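You operate a simulated robot arm through the tools that you are given. There is no shell and no other tool. Be economical: measure what you need, move in short steps, check, and stop when the job is done.

You are at the controls of a simulated two-armed robot. One attempt, no reset.

Task
Gauge both teal sheets and sort them into the trays by thickness.
Fine: leave the gauge arm up.

Only the result counts: the job must be done as asked and must still hold three seconds after the hand-in. Knocking over, shifting, dropping, spilling or breaking anything else fails it. Flat cloth is picked up by pressing the open fingertips on it (5 to 10 N) and closing them slowly along it; thin cloth reads only 2 to 8 mm in the jaws.

Robot
Two 7-joint arms with fingered hands on one trunk, on a carriage that runs on a rail from [-0.002, 1.142] to [0.002, -0.738] (x, y) and turns from -215 to 117 degrees about z. Base frame: it is fixed where the carriage stands at the start and does not move with it; the origin is on the floor, on the carriage's upright axis, x ahead of it, y to its left, z up; the surface under the hand at the start is at about z = 0.8. Lengths are in m, angles in degrees, forces in N, time in s.
The left shoulder is at the start at [0.07, 0.188, 1.249], the right one opposite. With the tool pointing down near the work surface each hand reaches from about 0.1 to 0.8 m from the robot's upright axis, wherever it stands, measured 20 degrees to its own side. Places, roughly: gauge plate [0.7, -0.9, 0.8]. Payload 4 kg a hand.
The TCP of each hand is the grasp point between the finger pads, 0.026 m short of the fingertips. In the tool frame z runs along the fingers and y along their closing line. The gripper opens to 0.132 m. The gripper's body begins 0.073 m behind the TCP. The gripper is a hand of 4 fingers: y runs from the thumb to the fingers, the wrist lies at [0, 0, -0.224] in the tool frame, and closing takes about 1.5 s.
Orientation is told as [roll, pitch, yaw] about the base's x, y, z axes, in that order, counted from this pose: with the fingers straight down and closing along the base's y, the tool's x points along the base's -x, its y along +y and its z along -z.

Tools
- The arms move only by the tool play_rows. It takes "left_targets", "right_targets" or both (then of equal length, played together; a hand with none holds still); each is a list of rows, each a list of 6 numbers: the shift along the tool's x, y, z in units of 40 mm (1.0 is 40 mm), then the turn, a rotation vector about the tool's x, y, z in units of 4 degrees (1.0 is 4 degrees). In form: [[x, y, z, ax, ay, az], ...]. A call has 1 to 10 rows; each row shifts and turns the commanded pose from where the row before left it, along the tool's axes as they then stand. "left_grip" and "right_grip" are, for a hand that has rows, the opening, from 0 (shut) to 1 (fully open), set as the call begins (left out, the last holds). A call with a number of a shift or a turn outside -1 to 1 is refused whole. A row lasts 0.2 s, in which the tool goes at most 0.05 m and 8.6 degrees; a call with a longer step from one row to the next is refused whole, and so is a gripper value outside its range. A pose out of reach is approached as far as the arm can. The call stops where the force on the tool passes 40 N (or 10 N more than at its start, if that is more) or the arm is blocked; 0.2 s more then pass. Each finger travels about 0.072 m/s and halts on what it meets, pressing with about 28 N; the grip force reading is that of the motor and also rises with nothing between the fingers. The clock runs only during rows and for 0.2 s after the last one: add rows that do not move to give the fingers time. It gives the time, the measured TCP pose, the force on the tool (base axes), the opening and the grip force at its end, in the units of the frame above (readings bear some noise), with the torque about the TCP (base axes, N m) and any sound that the robot's microphone picked up, and new pictures: "pictures" is both (left out), scene, wrist or none (wrist: the cameras of the hands that moved).
- Cameras (640 x 400 px; columns grow to the right, rows downward): "scene" is now at [0.1235, -0.0379, 1.4653]; the picture's right is [-0.46, -0.89, 0.00], its down [-0.60, 0.31, -0.74] and it looks along [0.66, -0.34, -0.68] (base axes); focal length 261 px, centre (320, 200). "left" rides on the left gripper at [-0.073, 0.006, -0.094] in its tool frame; the picture's right is [-0.08, -1.00, 0.00], its down [0.78, -0.06, -0.62] and it looks along [0.61, -0.05, 0.79] (tool axes); focal length 230 px, centre (320, 200). "right" rides on the right gripper at [0.073, 0.006, -0.094] in its tool frame; the picture's right is [-0.08, 1.00, 0.00], its down [-0.78, -0.06, -0.62] and it looks along [-0.61, -0.05, 0.79] (tool axes); focal length 230 px, centre (320, 200). There is no depth. A picture from a camera that has moved, and an enlarged one, comes with that camera's place and axes in the base frame and with its lens.
- raise_lower(by): slides the trunk up (or, below 0, down) by that many m; the arms and the scene camera ride with it, the base frame stays. It gives what a move gives, with no picture.
- roll_base(legs): drives the robot by 1 to 6 legs, each [ahead, left, turn to the left] in m, m and degrees, along the robot's own axes; the way and the turn of a leg run together, so that a leg with both is an arc; at most 1.5 m and 180 degrees a leg. The arms and the cameras ride along, it lands a little off, and it stops where it bumps. It keeps to its track: a leg is cut to what the track allows. It gives what a move gives, and a new picture of the scene camera.
- curl_fingers(finger1, finger2, finger3, thumb_bend, hand): sets how far each is bent, from 0 (flat) to 100 (curled in); at 30 the hand is open as for a grip, at 70 the pads meet at the TCP. One left out holds its place. A second passes; each finger stops where it meets its share of the squeeze, and holds until it gets a number again. A gripper value or a shape takes the hand back. It gives what a move gives, with no picture; readings hold the bend of each and the force on the fingers (four entries, about 0 where the hand has none), thumb and palm.
- set_grasp(shape, hand): the hand has 4 fingers and takes this shape, open, in about a second: jaw (thumb against the fingers, like two jaws); tri (thumb and two fingers); tip (a fingertip pinch); poke (one finger out to press); point (the index stretched); flat (the hand flat); cup (the hand cupped); fist (a fist). The gripper value then closes the fingers along that shape, each until it touches; the sizes above hold for jaw. It gives what a move gives, with no picture.
- pan_tilt(pan, tilt): turns the head with the scene camera to pan (to the left, within 86 degrees either way) and tilt (down, from -29 to 69), counted from straight ahead of the robot. It gives what a move gives, and a new picture of the scene camera.
- zoom(camera, box): a new picture of the part [left, top, right, bottom] of that camera's present view, enlarged. No time passes.
- hand_in(): hands the job in; it is judged then, once.

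Work in short steps. Places have to be worked out from the pictures, the camera data and where the tool is seen: move nearer, look again, correct. Check each grasp and each placing, and mend what went wrong. You have 120 turns and 260 pictures in all, those below and enlarged ones among them. Open the grippers and draw the arms clear of the work before you hand the job in, unless the task says otherwise; then end with one line.

The tools are called after "Request:" as a command line: name --argument value ..., lists and objects as JSON in quotes. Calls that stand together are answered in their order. play_rows: Moves the arms, as the interface text tells. Its arguments: {"type":"object","properties":{"left_targets":{"type":"array"},"left_grip":{"type":"number"},"right_targets":{"type":"array"},"right_grip":{"type":"number"},"pictures":{"type":"string","enum":["both","scene","wrist","none"]}},"required":[]} The other tools are called the same way: raise_lower (by) slides the trunk up or down; set_grasp (shape, hand) gives the hand a shape; curl_fingers (finger1, finger2, finger3, thumb_bend, hand) moves the fingers one by one; roll_base (legs) drives the base; pan_tilt (pan, tilt) turns the head that bears the scene camera; zoom (camera, box) takes an enlarged picture of a part of a camera's view; hand_in () hands the job in.

At the start:

```text
time_s: 0.0
left_eef_pos: [0.4797, -0.0559, 1.2126]
left_ee_rot: [-0.1, 0.0, 0.0]
left_ft_force: [0.4, 0.3, 0.5]
left_ft_torque: [0.0, -0.02, -0.01]
left_width: 0.132
left_grasp_force: 0.1
left_shape: jaw
left_bend: [30.0, 30.0, 30.0, 30.0]
left_finger forces: [0.0, 0.1, 0.0, 0.1, 0.1, 0.1]
right_eef_pos: [0.4266, -0.5331, 1.173]
right_ee_rot: [-0.1, 0.1, 0.1]
right_ft_force: [-1.1, 0.5, 0.0]
right_ft_torque: [-0.03, -0.03, 0.01]
right_width: 0.1318
right_grasp_force: 0.0
right_shape: jaw
right_bend: [30.0, 30.0, 30.0, 30.0]
right_finger forces: [0.0, 0.1, 0.0, 0.0, 0.0, 0.1]
trunk travel left (down, up): [-0.726, 0.214]
robot x, y, heading: [-0.0032, -0.0008, 0.1]
head pan, tilt: [-27.2, 42.6]
```

scene: 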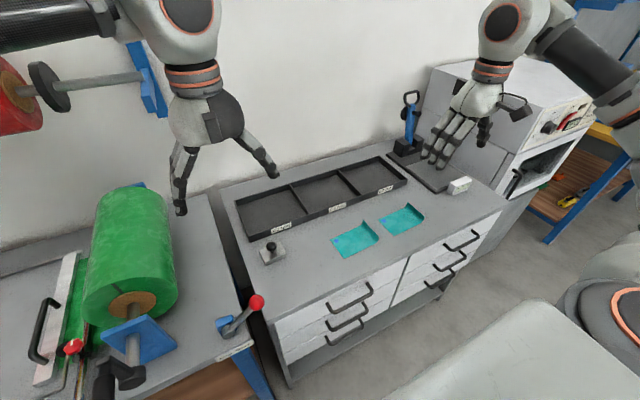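
right: 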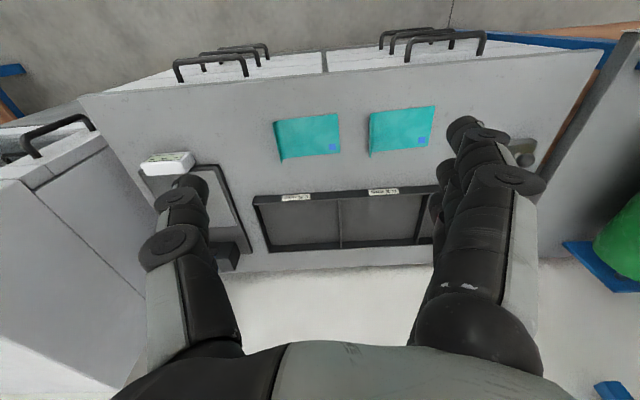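
left: 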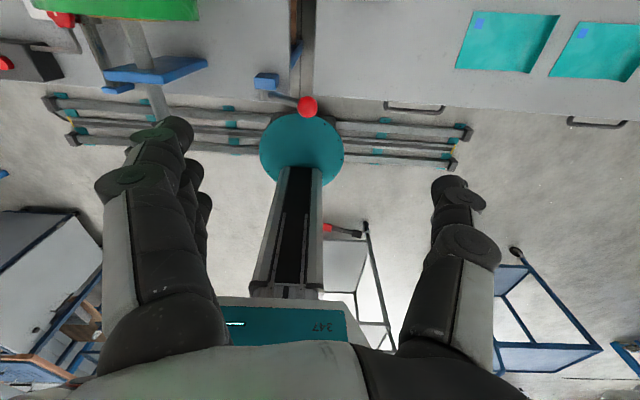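

I see two teal sheets, a three-part tray with labels, and a gauge with a blue lever and white display. I'll zoom in on the labels and the gauge.

Request:
zoom --camera "scene" --box '[220, 140, 440, 277]'

Request:
zoom --camera "scene" --box '[370, 80, 530, 200]'

Request:
zoom --camera "right" --box '[240, 90, 460, 227]'

```text
2.91 times, centred on (330, 208) of scene
camera zoom: at [0.1235, -0.0379, 1.4653], right [-0.46, -0.89, 0.0], down [-0.6, 0.31, -0.74], along [0.66, -0.34, -0.68], focal length 760 px, centre (291, 175)
```

zoom: 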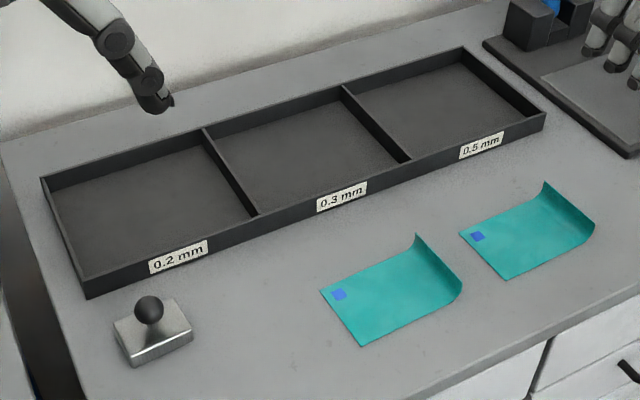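

```text
3.33 times, centred on (450, 140) of scene
camera zoom: at [0.1235, -0.0379, 1.4653], right [-0.46, -0.89, 0.0], down [-0.6, 0.31, -0.74], along [0.66, -0.34, -0.68], focal length 871 px, centre (-113, 400)
```

zoom: 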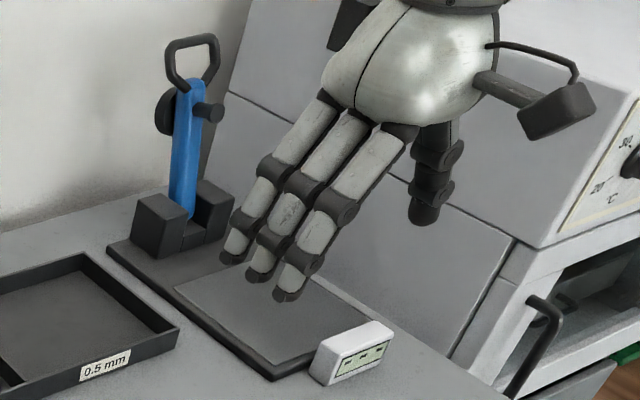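

```text
2.91 times, centred on (350, 158) of right
camera zoom: at [0.3529, -0.5266, 1.2666], right [0.08, 1.0, 0.0], down [0.78, -0.06, 0.62], along [0.61, -0.05, -0.79], focal length 669 px, centre (233, 321)
```

zoom: 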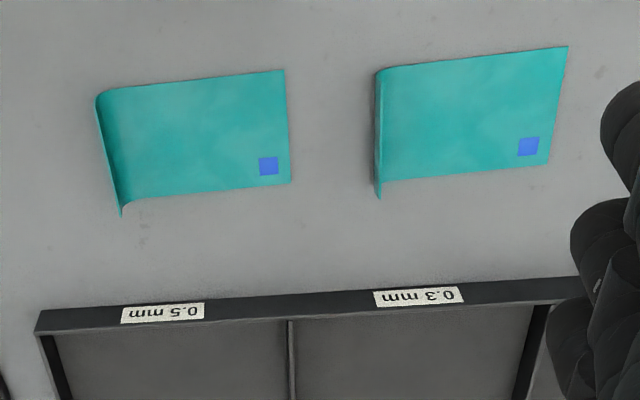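

Sheets look to lie at about [0.54, -0.57] and [0.54, -0.38], with their -y edges curled up. I'll drive 0.3 m towards the gauge for a nearer look.

Request:
roll_base --legs '[[0, -0.3, 0]]'

Request:
pan_tilt --pan -35 --tilt 40

Request:
zoom --camera "right" --box '[0, 0, 640, 400]'

```text
time_s: 2.0
left_eef_pos: [0.4819, -0.3479, 1.2142]
left_ee_rot: [-0.1, 0.0, 0.0]
left_ft_force: [0.3, -0.3, -0.3]
left_ft_torque: [0.01, 0.05, 0.0]
left_width: 0.1319
left_grasp_force: 0.1
left_shape: jaw
left_bend: [30.0, 30.0, 30.0, 30.0]
left_finger forces: [0.1, 0.0, 0.0, 0.0, 0.0, 0.0]
right_eef_pos: [0.4258, -0.8259, 1.1743]
right_ee_rot: [-0.1, -0.1, 0.0]
right_ft_force: [-0.5, -0.4, 0.1]
right_ft_torque: [-0.01, 0.02, 0.0]
right_width: 0.1318
right_grasp_force: 0.1
right_shape: jaw
right_bend: [30.0, 30.0, 30.0, 30.0]
right_finger forces: [0.0, 0.0, 0.1, 0.0, 0.0, 0.0]
trunk travel left (down, up): [-0.726, 0.214]
robot x, y, heading: [-0.0008, -0.2968, -0.0]
head pan, tilt: [-27.2, 42.6]
camera scene: at [0.1241, -0.3307, 1.4654], right [-0.46, -0.89, 0.0], down [-0.6, 0.31, -0.74], along [0.66, -0.34, -0.68], focal length 261 px, centre (320, 200)
```

scene: 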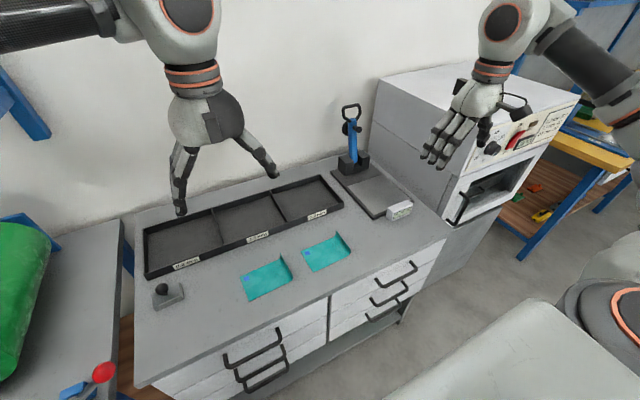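

```text
time_s: 2.7
left_eef_pos: [0.4823, -0.3504, 1.2148]
left_ee_rot: [0.0, 0.0, 0.0]
left_ft_force: [-0.2, -0.8, 0.0]
left_ft_torque: [0.02, 0.01, -0.01]
left_width: 0.1319
left_grasp_force: 0.0
left_shape: jaw
left_bend: [30.0, 30.0, 30.0, 30.0]
left_finger forces: [0.0, 0.1, 0.0, 0.0, 0.0, 0.0]
right_eef_pos: [0.4256, -0.8283, 1.1726]
right_ee_rot: [0.1, 0.0, 0.0]
right_ft_force: [-0.4, -0.5, -0.1]
right_ft_torque: [0.03, 0.02, 0.04]
right_width: 0.1318
right_grasp_force: 0.1
right_shape: jaw
right_bend: [30.0, 30.0, 30.0, 30.0]
right_finger forces: [0.0, 0.0, 0.1, 0.0, 0.1, 0.0]
trunk travel left (down, up): [-0.726, 0.214]
robot x, y, heading: [-0.0013, -0.2966, 0.1]
head pan, tilt: [-35.0, 40.0]
camera scene: at [0.1198, -0.3439, 1.4691], right [-0.57, -0.82, 0.0], down [-0.53, 0.37, -0.77], along [0.63, -0.44, -0.64], focal length 261 px, centre (320, 200)
```

scene: 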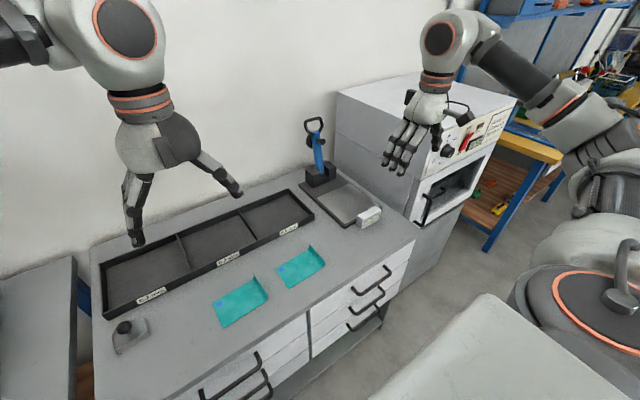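

```text
1.00 times, centred on (320, 200) of right (not enlarged: the box is as wide or as high as the picture)
camera zoom: at [0.3535, -0.8218, 1.2663], right [0.08, 1.0, 0.0], down [0.78, -0.06, 0.62], along [0.62, -0.05, -0.79], focal length 230 px, centre (320, 200)
```

zoom: 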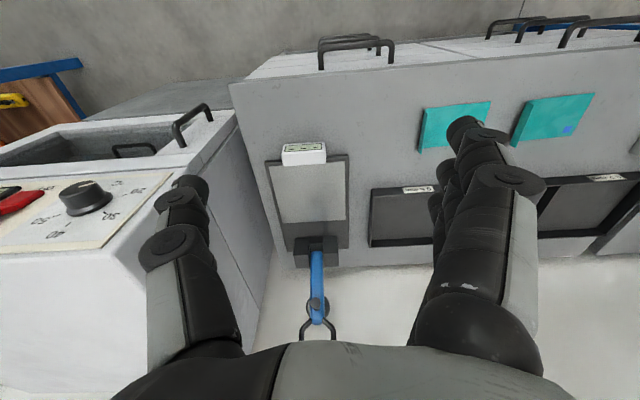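

Gauge base sits near [0.86, -0.87], plate centre near [0.69, -0.87], with the white machine beyond y≈-1.0. Zooming on the gauge and the display.

Request:
zoom --camera "right" --box '[250, 130, 370, 205]'

Request:
zoom --camera "scene" --box '[280, 110, 400, 235]'

Request:
zoom --camera "right" --box '[270, 230, 370, 350]'

```text
5.33 times, centred on (310, 168) of right
camera zoom: at [0.3535, -0.8218, 1.2663], right [0.08, 1.0, 0.0], down [0.78, -0.06, 0.62], along [0.62, -0.05, -0.79], focal length 1227 px, centre (373, 373)
```

zoom: 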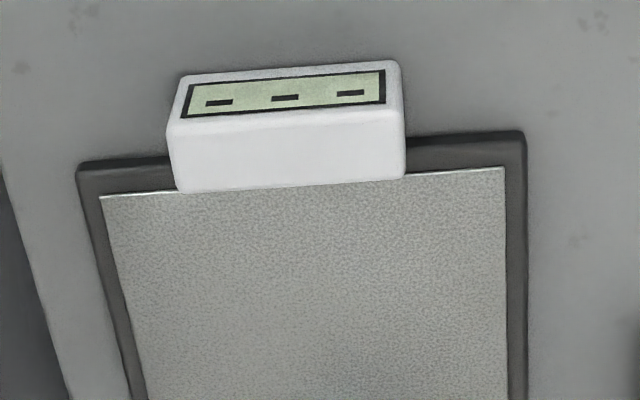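

```text
3.20 times, centred on (340, 172) of scene
camera zoom: at [0.1198, -0.3439, 1.4691], right [-0.57, -0.82, 0.0], down [-0.53, 0.37, -0.77], along [0.63, -0.44, -0.64], focal length 836 px, centre (256, 288)
```

zoom: 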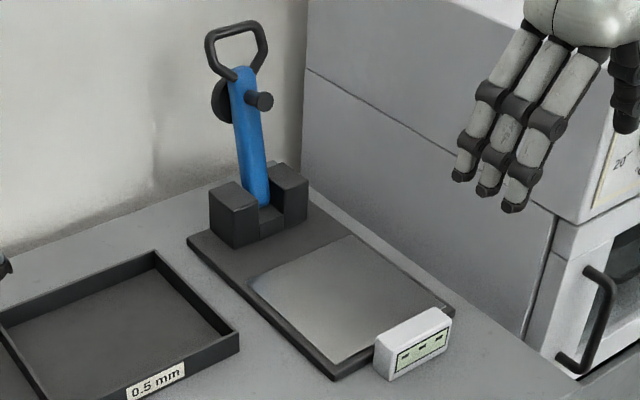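

```text
3.33 times, centred on (320, 290) of right
camera zoom: at [0.3535, -0.8218, 1.2663], right [0.08, 1.0, 0.0], down [0.78, -0.06, 0.62], along [0.62, -0.05, -0.79], focal length 767 px, centre (320, -100)
```

zoom: 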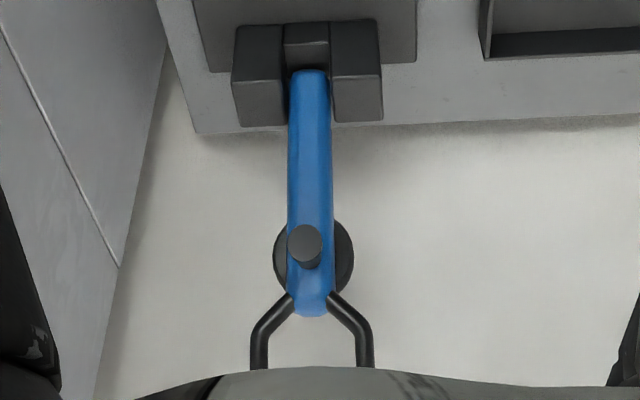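

The lever stands up, tilted about 14° back, with its loop near [0.91, -0.87, 1.08]. I'll shift both hands to the left, clear of the machine, and then drive on.

Request:
play_rows --left_targets '[[0, 1, -0.3, 0, 0, 0], [0, 1, -0.3, 0, 0, 0], [0, 1, -0.3, 0, 0, 0], [0, 1, 0, 0, 0, 0], [0, 1, 0, 0, 0, 0], [0, 1, 0, 0, 0, 0], [0, 1, 0, 0, 0, 0], [0, 1, 0, 0, 0, 0]]' --right_targets '[[0, 1, 0, 0, 0, 0], [0, 1, 0, 0, 0, 0], [0, 1, 0, 0, 0, 0], [0, 1, 0, 0, 0, 0], [0, 1, 0, 0, 0, 0], [0, 1, 0, 0, 0, 0], [0, 1, 0, 0, 0, 0], [0, 1, 0, 0, 0, 0]]' --pictures "none"

Request:
roll_base --legs '[[0, -0.25, 0]]'

Request:
zoom --camera "right" --box '[0, 0, 640, 400]'

```text
time_s: 4.5
left_eef_pos: [0.4814, -0.0256, 1.2499]
left_ee_rot: [-0.2, -0.1, 0.2]
left_ft_force: [-0.1, 1.1, 0.1]
left_ft_torque: [-0.07, -0.01, 0.04]
left_width: 0.1319
left_grasp_force: 0.1
left_shape: jaw
left_bend: [30.0, 30.0, 30.0, 30.0]
left_finger forces: [0.0, 0.0, 0.0, 0.0, 0.1, 0.0]
right_eef_pos: [0.426, -0.504, 1.1751]
right_ee_rot: [-0.2, -0.1, -0.1]
right_ft_force: [0.3, 0.9, 0.0]
right_ft_torque: [-0.04, -0.01, 0.01]
right_width: 0.132
right_grasp_force: 0.0
right_shape: jaw
right_bend: [30.0, 30.0, 30.0, 30.0]
right_finger forces: [0.0, 0.1, 0.0, 0.0, 0.1, 0.0]
trunk travel left (down, up): [-0.726, 0.214]
robot x, y, heading: [-0.0012, -0.2941, 0.2]
head pan, tilt: [-35.0, 40.0]
```

```text
time_s: 6.3
left_eef_pos: [0.4831, -0.2796, 1.2507]
left_ee_rot: [0.0, 0.0, 0.0]
left_ft_force: [0.9, 0.1, -1.0]
left_ft_torque: [-0.04, 0.05, 0.05]
left_width: 0.1317
left_grasp_force: 0.1
left_shape: jaw
left_bend: [30.0, 30.0, 30.0, 30.0]
left_finger forces: [0.1, 0.0, 0.0, 0.1, 0.0, 0.1]
right_eef_pos: [0.4266, -0.7581, 1.1744]
right_ee_rot: [-0.1, 0.0, 0.1]
right_ft_force: [-0.2, 0.2, 0.3]
right_ft_torque: [0.01, 0.0, 0.01]
right_width: 0.1319
right_grasp_force: 0.0
right_shape: jaw
right_bend: [30.0, 30.0, 30.0, 30.0]
right_finger forces: [0.0, 0.1, 0.0, 0.0, 0.0, 0.0]
trunk travel left (down, up): [-0.726, 0.214]
robot x, y, heading: [0.0039, -0.5426, 0.1]
head pan, tilt: [-35.0, 40.0]
camera scene: at [0.1203, -0.5918, 1.4691], right [-0.57, -0.82, 0.0], down [-0.53, 0.37, -0.77], along [0.63, -0.44, -0.64], focal length 261 px, centre (320, 200)
```

scene: 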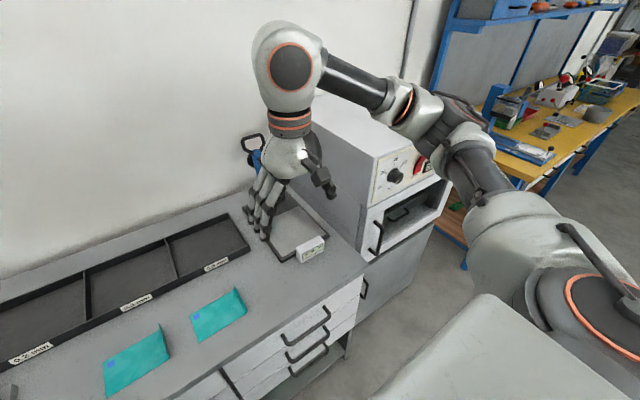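

```text
1.00 times, centred on (320, 200) of right (not enlarged: the box is as wide or as high as the picture)
camera zoom: at [0.354, -0.7504, 1.2677], right [0.08, 1.0, 0.0], down [0.78, -0.06, 0.62], along [0.62, -0.05, -0.79], focal length 230 px, centre (320, 200)
```

zoom: 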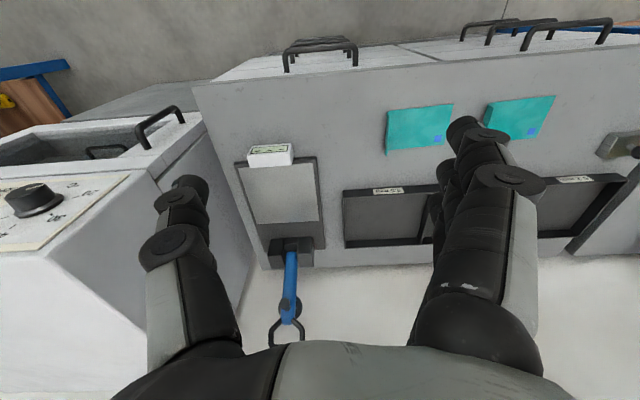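

Moving the right hand over the curled edge of the nearer sheet, at about [0.53, -0.63], and down to z≈1.0.

Request:
play_rows --right_targets '[[-0.5, 0.6, 0.87, 0, 0, 0], [-0.5, 0.6, 0.87, 0, 0, 0], [-0.5, 0.6, 0.87, 0, 0, 0], [-0.5, 0.6, 0.87, 0, 0, 0], [-0.5, 0.6, 0.87, 0, 0, 0], [0, 0, 0, 0, 0, 0]]'

```text
time_s: 7.8
left_eef_pos: [0.4826, -0.2798, 1.2516]
left_ee_rot: [0.1, 0.0, 0.0]
left_ft_force: [-0.1, -0.4, -0.1]
left_ft_torque: [0.01, 0.01, 0.04]
left_width: 0.132
left_grasp_force: 0.0
left_shape: jaw
left_bend: [30.0, 30.0, 30.0, 30.0]
left_finger forces: [0.0, 0.0, 0.0, 0.0, 0.0, 0.0]
right_eef_pos: [0.5268, -0.6374, 1.0]
right_ee_rot: [0.0, -0.1, 0.0]
right_ft_force: [-0.2, -0.3, 0.8]
right_ft_torque: [0.0, 0.03, 0.0]
right_width: 0.132
right_grasp_force: 0.1
right_shape: jaw
right_bend: [30.0, 30.0, 30.0, 30.0]
right_finger forces: [0.1, 0.0, 0.1, 0.1, 0.1, 0.0]
trunk travel left (down, up): [-0.726, 0.214]
robot x, y, heading: [0.0028, -0.5452, -0.0]
head pan, tilt: [-35.0, 40.0]
camera scene: at [0.1195, -0.5943, 1.4692], right [-0.57, -0.82, 0.0], down [-0.53, 0.37, -0.77], along [0.63, -0.44, -0.64], focal length 261 px, centre (320, 200)
camera right: at [0.4537, -0.6318, 1.0933], right [0.08, 1.0, 0.0], down [0.78, -0.06, 0.62], along [0.62, -0.05, -0.79], focal length 230 px, centre (320, 200)
```

scene: 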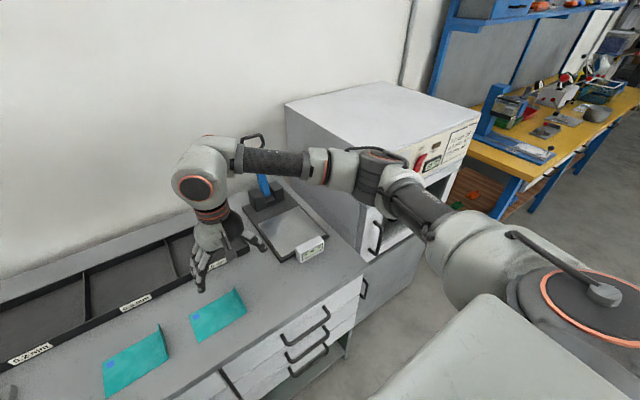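
right: 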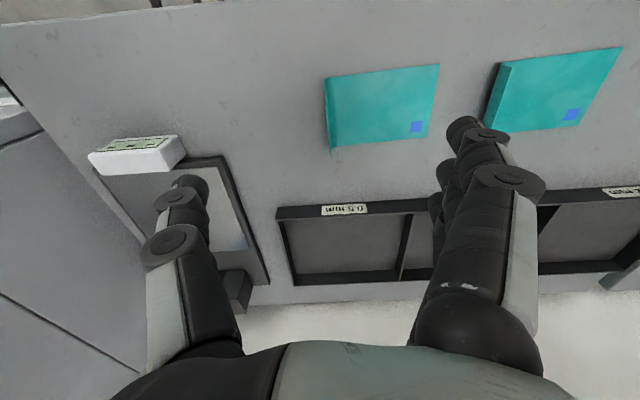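

The lip stands at y≈-0.63, x 0.507–0.598. I'll centre the hand there and descend to just above the table.

Request:
play_rows --right_targets '[[-0.3, 0.05, 0.95, 0, 0, 0], [-0.3, 0, 0.95, 0, 0, 0], [0, 0, 0.95, 0, 0, 0], [0, 0, 0.8, 0, 0, 0], [0, 0, 0, 0, 0, 0]]'

Request:
zoom --camera "scene" --box '[150, 200, 310, 350]'

```text
time_s: 8.9
left_eef_pos: [0.4822, -0.2799, 1.2513]
left_ee_rot: [-0.1, 0.0, 0.0]
left_ft_force: [-0.5, 0.9, 0.7]
left_ft_torque: [0.01, -0.01, 0.04]
left_width: 0.1319
left_grasp_force: 0.1
left_shape: jaw
left_bend: [30.0, 30.0, 30.0, 30.0]
left_finger forces: [0.0, 0.0, 0.0, 0.0, 0.0, 0.0]
right_eef_pos: [0.5495, -0.6351, 0.8538]
right_ee_rot: [-0.1, 0.0, 0.0]
right_ft_force: [-0.4, -0.2, -0.2]
right_ft_torque: [0.03, 0.0, 0.01]
right_width: 0.1316
right_grasp_force: 0.1
right_shape: jaw
right_bend: [30.0, 30.0, 30.0, 30.0]
right_finger forces: [0.1, 0.0, 0.0, 0.1, 0.0, 0.1]
trunk travel left (down, up): [-0.726, 0.214]
robot x, y, heading: [0.0008, -0.5462, 0.0]
head pan, tilt: [-35.0, 40.0]
camera scene: at [0.1199, -0.5934, 1.4691], right [-0.57, -0.82, 0.0], down [-0.53, 0.37, -0.77], along [0.63, -0.44, -0.64], focal length 261 px, centre (320, 200)
camera right: at [0.4773, -0.6298, 0.9469], right [0.08, 1.0, 0.0], down [0.78, -0.06, 0.62], along [0.62, -0.05, -0.79], focal length 230 px, centre (320, 200)
```

scene: 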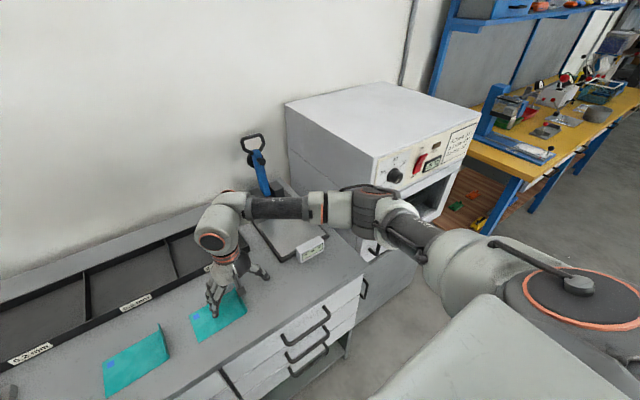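
right: 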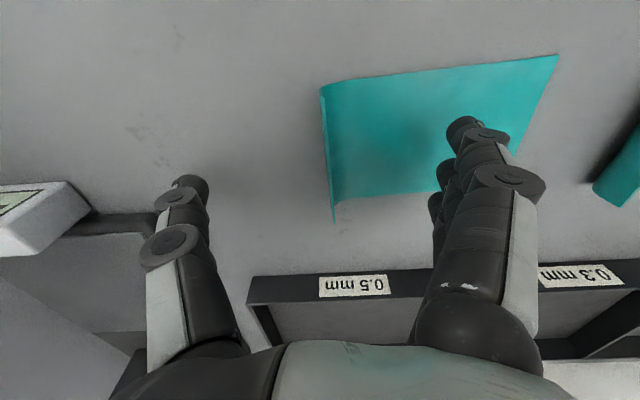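

```text
2.67 times, centred on (230, 275) of scene
camera zoom: at [0.1199, -0.5934, 1.4691], right [-0.57, -0.82, 0.0], down [-0.53, 0.37, -0.77], along [0.63, -0.44, -0.64], focal length 697 px, centre (560, 0)
```

zoom: 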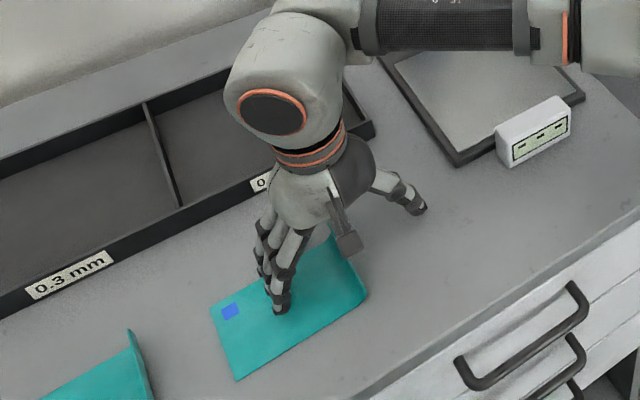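

The lip is between thumb and fingers. Going down in small steps, with the opening reduced to half, until I feel light contact.

Request:
play_rows --right_targets '[[-0.2, 0.05, 0.2, 0, 0, 0], [0, 0, 0.2, 0, 0, 0], [0, 0, 0.1, 0, 0, 0], [0, 0, 0, 0, 0, 0], [0, 0, 0, 0, 0, 0]]' --right_grip 0.5 --pictures "wrist"

```text
time_s: 10.2
left_eef_pos: [0.4811, -0.281, 1.2522]
left_ee_rot: [0.0, 0.0, 0.0]
left_ft_force: [-0.4, 0.2, -0.2]
left_ft_torque: [0.01, -0.01, 0.05]
left_width: 0.1321
left_grasp_force: 0.1
left_shape: jaw
left_bend: [30.0, 30.0, 30.0, 30.0]
left_finger forces: [0.1, 0.0, 0.0, 0.0, 0.0, 0.1]
right_eef_pos: [0.5586, -0.6332, 0.8343]
right_ee_rot: [0.0, 0.0, 0.0]
right_ft_force: [0.2, 0.9, -0.9]
right_ft_torque: [0.01, 0.0, 0.03]
right_width: 0.0666
right_grasp_force: 0.1
right_shape: jaw
right_bend: [73.0, 73.0, 73.0, 70.0]
right_finger forces: [0.0, 0.0, 0.0, 0.0, 0.0, 0.1]
trunk travel left (down, up): [-0.726, 0.214]
robot x, y, heading: [0.003, -0.5468, 0.1]
head pan, tilt: [-35.0, 40.0]
camera right: at [0.4862, -0.628, 0.9275], right [0.08, 1.0, 0.0], down [0.78, -0.06, 0.62], along [0.62, -0.05, -0.79], focal length 230 px, centre (320, 200)
```

right: 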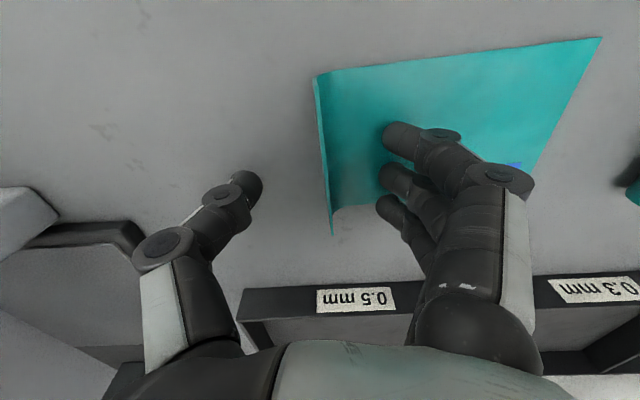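

The hand is well placed. I'll go down 4 mm at a time until contact.

Request:
play_rows --right_targets '[[0, 0, 0.1, 0, 0, 0], [0, 0, 0.1, 0, 0, 0], [0, 0, 0, 0, 0, 0]]' --pictures "none"

```text
time_s: 10.9
left_eef_pos: [0.4799, -0.2794, 1.2511]
left_ee_rot: [0.0, -0.1, 0.1]
left_ft_force: [-0.6, -0.3, 0.0]
left_ft_torque: [0.02, -0.03, 0.02]
left_width: 0.1319
left_grasp_force: 0.0
left_shape: jaw
left_bend: [30.0, 30.0, 30.0, 30.0]
left_finger forces: [0.0, 0.1, 0.0, 0.0, 0.0, 0.0]
right_eef_pos: [0.5582, -0.6329, 0.8287]
right_ee_rot: [0.3, -0.3, 0.1]
right_ft_force: [3.9, 0.5, 25.7]
right_ft_torque: [1.04, 0.01, -0.13]
right_width: 0.0658
right_grasp_force: 0.1
right_shape: jaw
right_bend: [74.0, 74.0, 74.0, 70.0]
right_finger forces: [9.4, 8.3, 7.2, 0.0, 0.0, 0.0]
trunk travel left (down, up): [-0.726, 0.214]
robot x, y, heading: [0.0038, -0.5455, -0.0]
head pan, tilt: [-35.0, 40.0]
```

Contact gives 25 N on the fingers, which is too much. I'll back off about 1.8 mm to reach 5–10 N, then close in steps.

Request:
play_rows --right_targets '[[0, 0, -0.045, 0, 0, 0], [0, 0, 0, 0, 0, 0]]' --right_grip 0.4 --pictures "none"

Request:
play_rows --right_targets '[[0, 0, 0, 0, 0, 0], [0, 0, 0, 0, 0, 0], [0, 0, 0, 0, 0, 0]]' --right_grip 0.25 --pictures "wrist"

```text
time_s: 11.6
left_eef_pos: [0.4788, -0.2797, 1.2512]
left_ee_rot: [-0.1, -0.1, 0.0]
left_ft_force: [0.1, -0.4, 0.4]
left_ft_torque: [0.04, 0.03, -0.04]
left_width: 0.132
left_grasp_force: 0.0
left_shape: jaw
left_bend: [30.0, 30.0, 30.0, 30.0]
left_finger forces: [0.0, 0.1, 0.0, 0.1, 0.0, 0.0]
right_eef_pos: [0.5568, -0.6325, 0.8293]
right_ee_rot: [0.0, -0.2, -0.1]
right_ft_force: [2.4, 5.0, 24.4]
right_ft_torque: [1.03, -0.09, -0.13]
right_width: 0.0565
right_grasp_force: 0.0
right_shape: jaw
right_bend: [74.0, 74.0, 74.0, 70.0]
right_finger forces: [8.9, 8.0, 7.4, 0.1, 0.0, 0.0]
trunk travel left (down, up): [-0.726, 0.214]
robot x, y, heading: [0.0003, -0.5466, -0.0]
head pan, tilt: [-35.0, 40.0]
```

```text
time_s: 12.3
left_eef_pos: [0.4795, -0.2791, 1.2519]
left_ee_rot: [-0.2, -0.1, 0.1]
left_ft_force: [0.0, -0.4, 0.1]
left_ft_torque: [0.0, 0.0, -0.01]
left_width: 0.1317
left_grasp_force: 0.1
left_shape: jaw
left_bend: [30.0, 30.0, 30.0, 30.0]
left_finger forces: [0.1, 0.0, 0.1, 0.0, 0.0, 0.0]
right_eef_pos: [0.5571, -0.6326, 0.8301]
right_ee_rot: [0.0, -0.3, 0.0]
right_ft_force: [-1.1, 8.3, 26.7]
right_ft_torque: [0.98, 0.2, -0.02]
right_width: 0.0372
right_grasp_force: 0.0
right_shape: jaw
right_bend: [74.0, 74.0, 74.0, 70.0]
right_finger forces: [11.5, 9.4, 6.5, 0.1, 0.1, 0.0]
trunk travel left (down, up): [-0.726, 0.214]
robot x, y, heading: [0.0012, -0.5451, -0.1]
head pan, tilt: [-35.0, 40.0]
camera right: at [0.4842, -0.6266, 0.9229], right [0.08, 1.0, 0.0], down [0.78, -0.06, 0.62], along [0.62, -0.05, -0.79], focal length 230 px, centre (320, 200)
```

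right: 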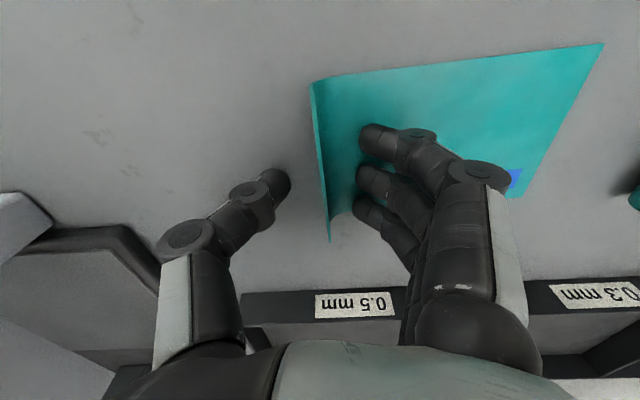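

Fingers lengthen as they close, so the force stays near 25 N. I'll rise about 2 mm more and keep closing on the lip.

Request:
play_rows --right_targets '[[0, 0, -0.05, 0, 0, 0], [0, 0, 0, 0, 0, 0]]' --right_grip 0.15 --pictures "none"

Request:
play_rows --right_targets '[[0, 0, -0.02, 0, 0, 0], [0, 0, 0, 0, 0, 0], [0, 0, 0, 0, 0, 0], [0, 0, 0, 0, 0, 0], [0, 0, 0, 0, 0, 0]]' --right_grip 0 --pictures "wrist"

```text
time_s: 12.9
left_eef_pos: [0.4816, -0.279, 1.2501]
left_ee_rot: [0.1, -0.1, 0.1]
left_ft_force: [0.2, -0.6, -0.6]
left_ft_torque: [0.0, 0.0, 0.02]
left_width: 0.1323
left_grasp_force: 0.0
left_shape: jaw
left_bend: [30.0, 30.0, 30.0, 30.0]
left_finger forces: [0.0, 0.0, 0.0, 0.0, 0.0, 0.2]
right_eef_pos: [0.5579, -0.6333, 0.8294]
right_ee_rot: [-0.2, 0.0, -0.1]
right_ft_force: [-2.3, 1.7, 11.1]
right_ft_torque: [0.27, 0.02, 0.07]
right_width: 0.0211
right_grasp_force: 0.1
right_shape: jaw
right_bend: [73.0, 73.0, 73.0, 70.0]
right_finger forces: [2.9, 4.2, 5.2, 0.0, 0.0, 0.0]
trunk travel left (down, up): [-0.726, 0.214]
robot x, y, heading: [0.0018, -0.5445, -0.1]
head pan, tilt: [-35.0, 40.0]
```

```text
time_s: 14.2
left_eef_pos: [0.4796, -0.2804, 1.2512]
left_ee_rot: [0.0, -0.1, 0.0]
left_ft_force: [0.1, -0.1, 0.8]
left_ft_torque: [0.02, 0.01, 0.02]
left_width: 0.1319
left_grasp_force: 0.1
left_shape: jaw
left_bend: [30.0, 30.0, 30.0, 30.0]
left_finger forces: [0.0, 0.1, 0.1, 0.0, 0.0, 0.1]
right_eef_pos: [0.5586, -0.6334, 0.8317]
right_ee_rot: [0.0, -0.1, -0.1]
right_ft_force: [-2.7, -1.5, 11.0]
right_ft_torque: [0.37, 0.04, 0.06]
right_width: 0.0042
right_grasp_force: 28.2
right_shape: jaw
right_bend: [74.0, 74.0, 74.0, 66.0]
right_finger forces: [9.6, 9.7, 10.0, 0.1, 22.4, 0.1]
trunk travel left (down, up): [-0.726, 0.214]
robot x, y, heading: [0.0004, -0.5443, -0.0]
head pan, tilt: [-35.0, 40.0]
camera right: at [0.4857, -0.6279, 0.9248], right [0.08, 1.0, 0.0], down [0.78, -0.06, 0.62], along [0.62, -0.05, -0.79], focal length 230 px, centre (320, 200)
```

right: 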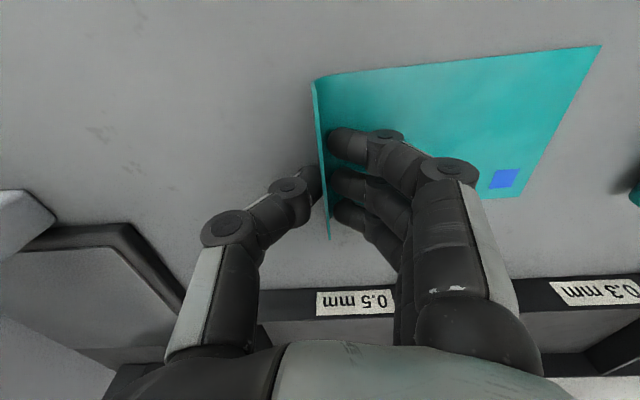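

The lip is gripped at 4.2 mm. Lifting slowly to see how the sheet hangs.

Request:
play_rows --right_targets '[[0, 0, -0.4, 0, 0, 0], [0, 0, -0.5, 0, 0, 0], [0, 0, -0.7, 0, 0, 0], [0, 0, -0.7, 0, 0, 0], [0, 0, -0.7, 0, 0, 0], [0, 0, -0.7, 0, 0, 0], [0, 0, 0, 0, 0, 0]]'

Request:
zoom --camera "scene" --box '[130, 140, 330, 340]'

```text
time_s: 15.8
left_eef_pos: [0.4826, -0.2805, 1.2502]
left_ee_rot: [0.1, 0.0, 0.0]
left_ft_force: [0.1, 0.1, -0.1]
left_ft_torque: [-0.03, -0.01, 0.0]
left_width: 0.1318
left_grasp_force: 0.1
left_shape: jaw
left_bend: [30.0, 30.0, 30.0, 30.0]
left_finger forces: [0.1, 0.1, 0.1, 0.0, 0.0, 0.0]
right_eef_pos: [0.5592, -0.6343, 0.9782]
right_ee_rot: [0.1, 0.0, 0.0]
right_ft_force: [-0.3, 0.0, -0.7]
right_ft_torque: [0.0, 0.02, -0.01]
right_width: 0.0035
right_grasp_force: 28.0
right_shape: jaw
right_bend: [74.0, 74.0, 74.0, 67.0]
right_finger forces: [7.5, 7.0, 7.1, 0.0, 19.8, 0.1]
trunk travel left (down, up): [-0.726, 0.214]
robot x, y, heading: [0.0034, -0.5475, -0.1]
head pan, tilt: [-35.0, 40.0]
camera scene: at [0.1205, -0.5936, 1.4691], right [-0.57, -0.82, 0.0], down [-0.53, 0.37, -0.77], along [0.63, -0.44, -0.64], focal length 261 px, centre (320, 200)
camera right: at [0.4866, -0.628, 1.0716], right [0.08, 1.0, 0.0], down [0.78, -0.06, 0.62], along [0.62, -0.05, -0.79], focal length 230 px, centre (320, 200)
```

scene: 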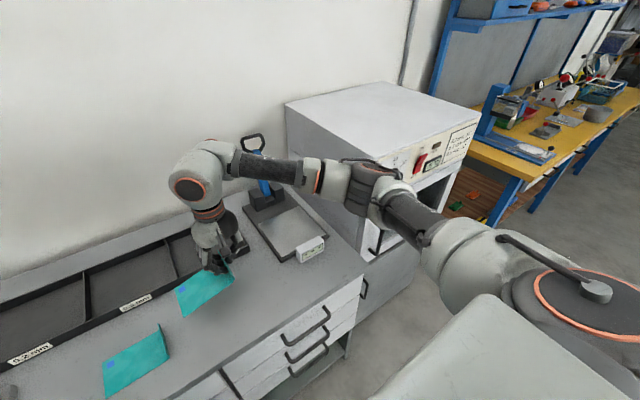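
right: 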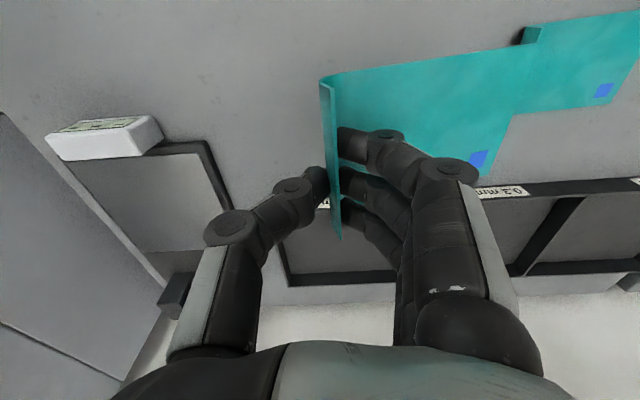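

```text
2.00 times, centred on (230, 240) of scene
camera zoom: at [0.1205, -0.5936, 1.4691], right [-0.57, -0.82, 0.0], down [-0.53, 0.37, -0.77], along [0.63, -0.44, -0.64], focal length 522 px, centre (500, 120)
```

zoom: 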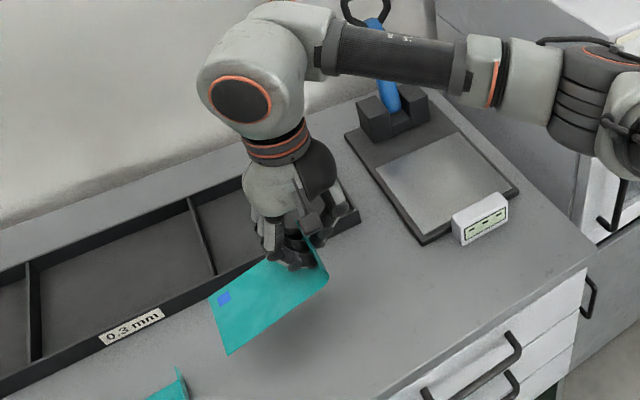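

The sheet behaves rigidly and stays level, so no draping is needed. The foot should land near [0.716, -0.871]; I'll drive 0.1 m further and carry the sheet above the plate at [0.725, -0.92].

Request:
roll_base --legs '[[0, -0.1, 0]]'

Request:
play_rows --right_targets '[[-0.8, -0.9, 0, 0, 0, 0], [-0.8, -0.9, 0, 0, 0, 0], [-0.8, -0.9, 0, 0, 0, 0], [-0.8, -0.9, 0, 0, 0, 0], [-0.9, -0.9, 0, 0, 0, 0], [0, 0, 0, 0, 0, 0]]'

Request:
zoom --camera "scene" --box '[130, 100, 380, 300]'

```text
time_s: 16.9
left_eef_pos: [0.4825, -0.3775, 1.2506]
left_ee_rot: [-0.3, 0.0, 0.2]
left_ft_force: [0.1, -0.3, 0.1]
left_ft_torque: [0.0, 0.0, 0.01]
left_width: 0.1316
left_grasp_force: 0.0
left_shape: jaw
left_bend: [30.0, 30.0, 30.0, 30.0]
left_finger forces: [0.0, 0.0, 0.0, 0.0, 0.1, 0.0]
right_eef_pos: [0.5595, -0.7301, 0.9793]
right_ee_rot: [-0.2, 0.0, 0.1]
right_ft_force: [1.2, 0.5, 0.3]
right_ft_torque: [-0.04, -0.01, 0.01]
right_width: 0.0032
right_grasp_force: 28.1
right_shape: jaw
right_bend: [74.0, 74.0, 74.0, 67.0]
right_finger forces: [7.5, 6.9, 7.1, 0.0, 19.8, 0.1]
trunk travel left (down, up): [-0.726, 0.214]
robot x, y, heading: [-0.001, -0.6421, -0.0]
head pan, tilt: [-35.0, 40.0]
camera scene: at [0.1206, -0.6906, 1.4691], right [-0.57, -0.82, 0.0], down [-0.53, 0.37, -0.77], along [0.63, -0.44, -0.64], focal length 261 px, centre (320, 200)
```

scene: 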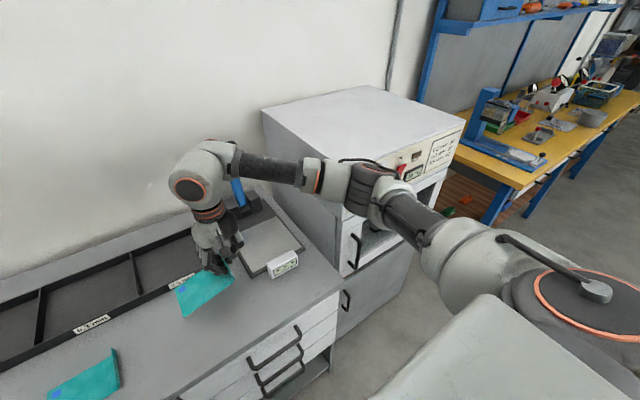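

```text
refused: row 5 steps farther than a row can; nothing moved
```

```text
2.00 times, centred on (255, 200) of scene
camera zoom: at [0.1206, -0.6906, 1.4691], right [-0.57, -0.82, 0.0], down [-0.53, 0.37, -0.77], along [0.63, -0.44, -0.64], focal length 522 px, centre (450, 200)
```

zoom: 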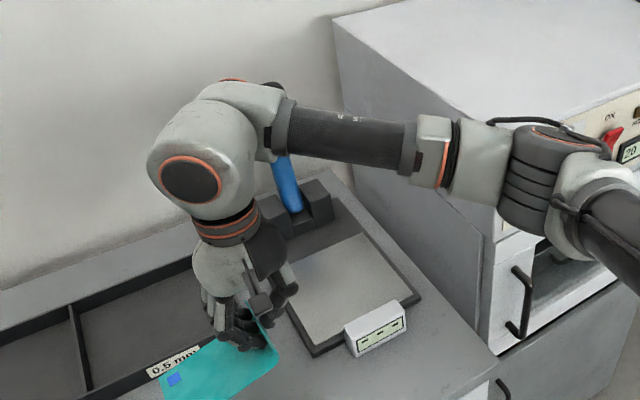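

My elbow stands out towards the machine, so a less sideways stance is safer. I'll drive back to y≈-0.53 and reach out diagonally, in two parts.

Request:
roll_base --legs '[[0, 0.11, 0]]'

Request:
play_rows --right_targets '[[-0.6, -0.9, 0, 0, 0, 0], [-0.6, -0.9, 0, 0, 0, 0], [-0.6, -0.9, 0, 0, 0, 0], [-0.6, -0.9, 0, 0, 0, 0], [0, 0, 0, 0, 0, 0]]'

```text
time_s: 18.1
left_eef_pos: [0.4826, -0.2725, 1.2508]
left_ee_rot: [0.0, 0.0, 0.0]
left_ft_force: [-0.4, -0.5, -0.2]
left_ft_torque: [0.03, 0.01, 0.0]
left_width: 0.1321
left_grasp_force: 0.1
left_shape: jaw
left_bend: [30.0, 30.0, 30.0, 30.0]
left_finger forces: [0.0, 0.0, 0.1, 0.0, 0.2, 0.1]
right_eef_pos: [0.5589, -0.6266, 0.9776]
right_ee_rot: [0.2, 0.0, -0.1]
right_ft_force: [-0.5, -0.4, -0.3]
right_ft_torque: [0.01, -0.02, 0.02]
right_width: 0.0033
right_grasp_force: 28.3
right_shape: jaw
right_bend: [74.0, 74.0, 74.0, 67.0]
right_finger forces: [7.5, 6.9, 7.2, 0.0, 19.8, 0.1]
trunk travel left (down, up): [-0.726, 0.214]
robot x, y, heading: [-0.0006, -0.5357, -0.1]
head pan, tilt: [-35.0, 40.0]
camera scene: at [0.1203, -0.5861, 1.469], right [-0.57, -0.82, 0.0], down [-0.53, 0.37, -0.77], along [0.63, -0.44, -0.64], focal length 261 px, centre (320, 200)
```

scene: 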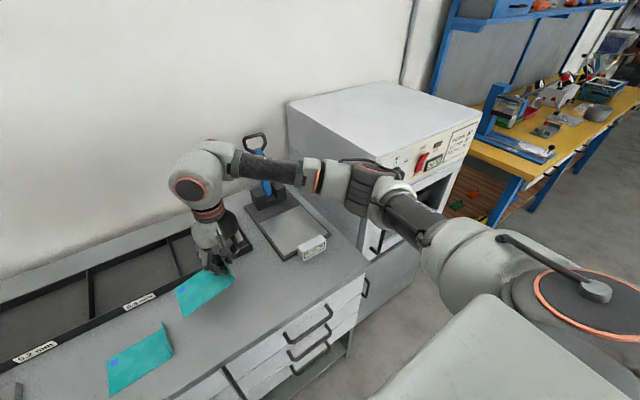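

```text
time_s: 19.3
left_eef_pos: [0.4815, -0.2708, 1.2499]
left_ee_rot: [-0.1, -0.1, 0.0]
left_ft_force: [-0.3, 0.8, -0.7]
left_ft_torque: [-0.01, -0.04, -0.01]
left_width: 0.1319
left_grasp_force: 0.0
left_shape: jaw
left_bend: [30.0, 30.0, 30.0, 30.0]
left_finger forces: [0.1, 0.0, 0.0, 0.0, 0.0, 0.0]
right_eef_pos: [0.6563, -0.7681, 0.9777]
right_ee_rot: [-0.1, 0.1, 0.1]
right_ft_force: [0.6, 0.1, -0.4]
right_ft_torque: [-0.01, 0.01, 0.03]
right_width: 0.0034
right_grasp_force: 28.2
right_shape: jaw
right_bend: [74.0, 74.0, 74.0, 67.0]
right_finger forces: [7.6, 7.1, 7.0, 0.0, 19.9, 0.0]
trunk travel left (down, up): [-0.726, 0.214]
robot x, y, heading: [0.0034, -0.5367, -0.3]
head pan, tilt: [-35.0, 40.0]
camera scene: at [0.1201, -0.5835, 1.4691], right [-0.57, -0.82, 0.0], down [-0.53, 0.37, -0.77], along [0.63, -0.44, -0.64], focal length 261 px, centre (320, 200)
camera right: at [0.583, -0.7628, 1.0719], right [0.08, 1.0, 0.0], down [0.78, -0.06, 0.62], along [0.62, -0.05, -0.79], focal length 230 px, centre (320, 200)
```

scene: 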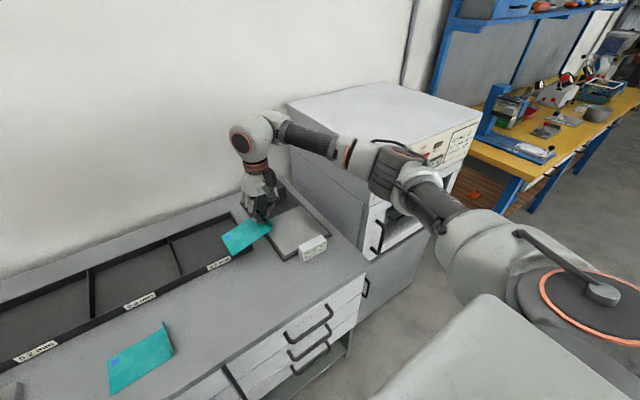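
right: 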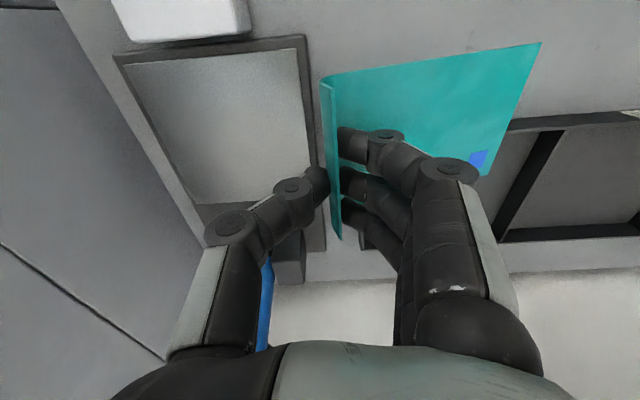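

The right elbow comes too near the machine's corner here. The left arm, with the robot turned right, would keep its elbow clear, so I'll set this sheet back where it lay.

Request:
play_rows --right_targets '[[0.6, 0.9, 0, 0, 0, 0], [0.6, 0.9, 0, 0, 0, 0], [0.6, 0.9, 0, 0, 0, 0], [0.6, 0.9, 0, 0, 0, 0], [0, 0, 0.9, 0, 0, 0], [0, 0, 0.9, 0, 0, 0], [0, 0, 0.9, 0, 0, 0], [0, 0, 0.6, 0, 0, 0], [0, 0, 0, 0, 0, 0]]' --pictures "wrist"

```text
time_s: 21.3
left_eef_pos: [0.481, -0.2716, 1.2505]
left_ee_rot: [0.0, 0.0, -0.1]
left_ft_force: [0.7, 0.1, -0.5]
left_ft_torque: [-0.01, 0.01, -0.01]
left_width: 0.132
left_grasp_force: 0.1
left_shape: jaw
left_bend: [30.0, 30.0, 30.0, 30.0]
left_finger forces: [0.1, 0.1, 0.0, 0.1, 0.1, 0.0]
right_eef_pos: [0.5594, -0.6259, 0.846]
right_ee_rot: [0.1, -0.1, -0.1]
right_ft_force: [0.4, -0.9, 3.1]
right_ft_torque: [0.25, 0.05, -0.01]
right_width: 0.0027
right_grasp_force: 28.7
right_shape: jaw
right_bend: [74.0, 74.0, 74.0, 67.0]
right_finger forces: [11.0, 8.3, 7.3, 0.0, 22.2, 0.1]
trunk travel left (down, up): [-0.726, 0.214]
robot x, y, heading: [0.0003, -0.5334, 0.2]
head pan, tilt: [-35.0, 40.0]
camera right: at [0.4867, -0.6195, 0.9391], right [0.08, 1.0, 0.0], down [0.78, -0.06, 0.62], along [0.62, -0.05, -0.79], focal length 230 px, centre (320, 200)
```

right: 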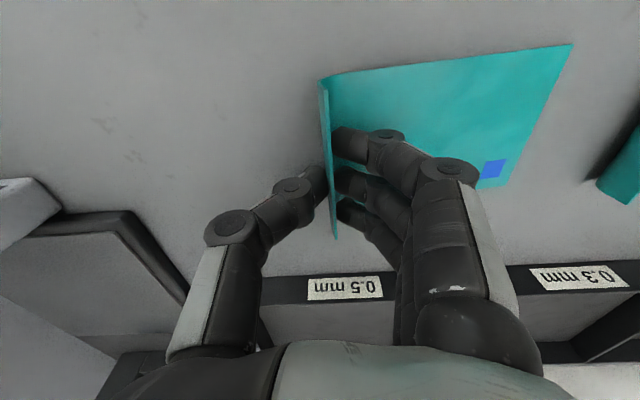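

Slight contact already at z 0.846, probably the drooping far edge. Lowering about 10 mm more and then opening a little.

Request:
play_rows --right_targets '[[0, 0, 0.12, 0, 0, 0], [0, 0, 0.12, 0, 0, 0], [0, 0, 0, 0, 0, 0]]' --pictures "none"

Request:
play_rows --right_targets '[[0, 0, 0, 0, 0, 0], [0, 0, 0, 0, 0, 0], [0, 0, 0, 0, 0, 0], [0, 0, 0, 0, 0, 0]]' --right_grip 0.35 --pictures "wrist"

```text
time_s: 22.1
left_eef_pos: [0.482, -0.2709, 1.2501]
left_ee_rot: [0.0, 0.0, 0.0]
left_ft_force: [-1.0, -0.6, -0.5]
left_ft_torque: [0.01, 0.03, -0.02]
left_width: 0.1319
left_grasp_force: 0.0
left_shape: jaw
left_bend: [30.0, 30.0, 30.0, 30.0]
left_finger forces: [0.0, 0.0, 0.1, 0.0, 0.0, 0.0]
right_eef_pos: [0.5601, -0.6261, 0.8366]
right_ee_rot: [0.0, 0.0, -0.1]
right_ft_force: [0.7, -0.5, 3.0]
right_ft_torque: [0.32, 0.06, -0.05]
right_width: 0.0027
right_grasp_force: 27.8
right_shape: jaw
right_bend: [74.0, 74.0, 74.0, 66.0]
right_finger forces: [10.7, 8.1, 7.8, 0.0, 22.9, 0.1]
trunk travel left (down, up): [-0.726, 0.214]
robot x, y, heading: [0.0024, -0.5326, -0.2]
head pan, tilt: [-35.0, 40.0]
```

```text
time_s: 23.1
left_eef_pos: [0.4823, -0.2721, 1.251]
left_ee_rot: [0.0, 0.0, -0.1]
left_ft_force: [0.1, 0.2, 0.2]
left_ft_torque: [0.0, 0.0, -0.05]
left_width: 0.132
left_grasp_force: 0.0
left_shape: jaw
left_bend: [30.0, 30.0, 30.0, 30.0]
left_finger forces: [0.0, 0.0, 0.0, 0.0, 0.0, 0.0]
right_eef_pos: [0.5591, -0.625, 0.8363]
right_ee_rot: [0.0, 0.0, -0.2]
right_ft_force: [-0.3, -0.7, 0.0]
right_ft_torque: [0.05, 0.05, 0.01]
right_width: 0.046
right_grasp_force: 0.0
right_shape: jaw
right_bend: [74.0, 74.0, 74.0, 70.0]
right_finger forces: [0.0, 0.0, 0.0, 0.0, 0.0, 0.1]
trunk travel left (down, up): [-0.726, 0.214]
robot x, y, heading: [0.0035, -0.5351, -0.2]
head pan, tilt: [-35.0, 40.0]
camera right: at [0.4866, -0.6192, 0.9296], right [0.08, 1.0, 0.0], down [0.78, -0.06, 0.62], along [0.62, -0.05, -0.79], focal length 230 px, centre (320, 200)
```

right: 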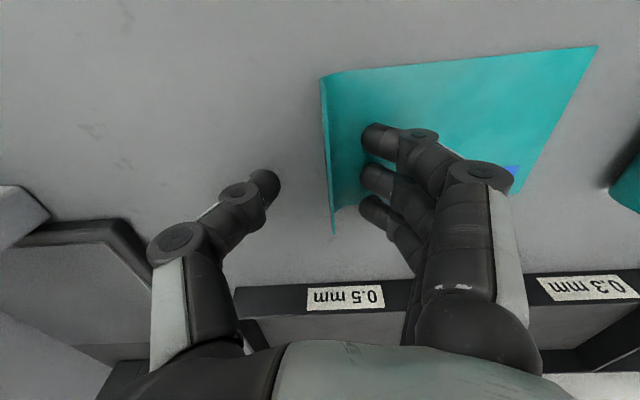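

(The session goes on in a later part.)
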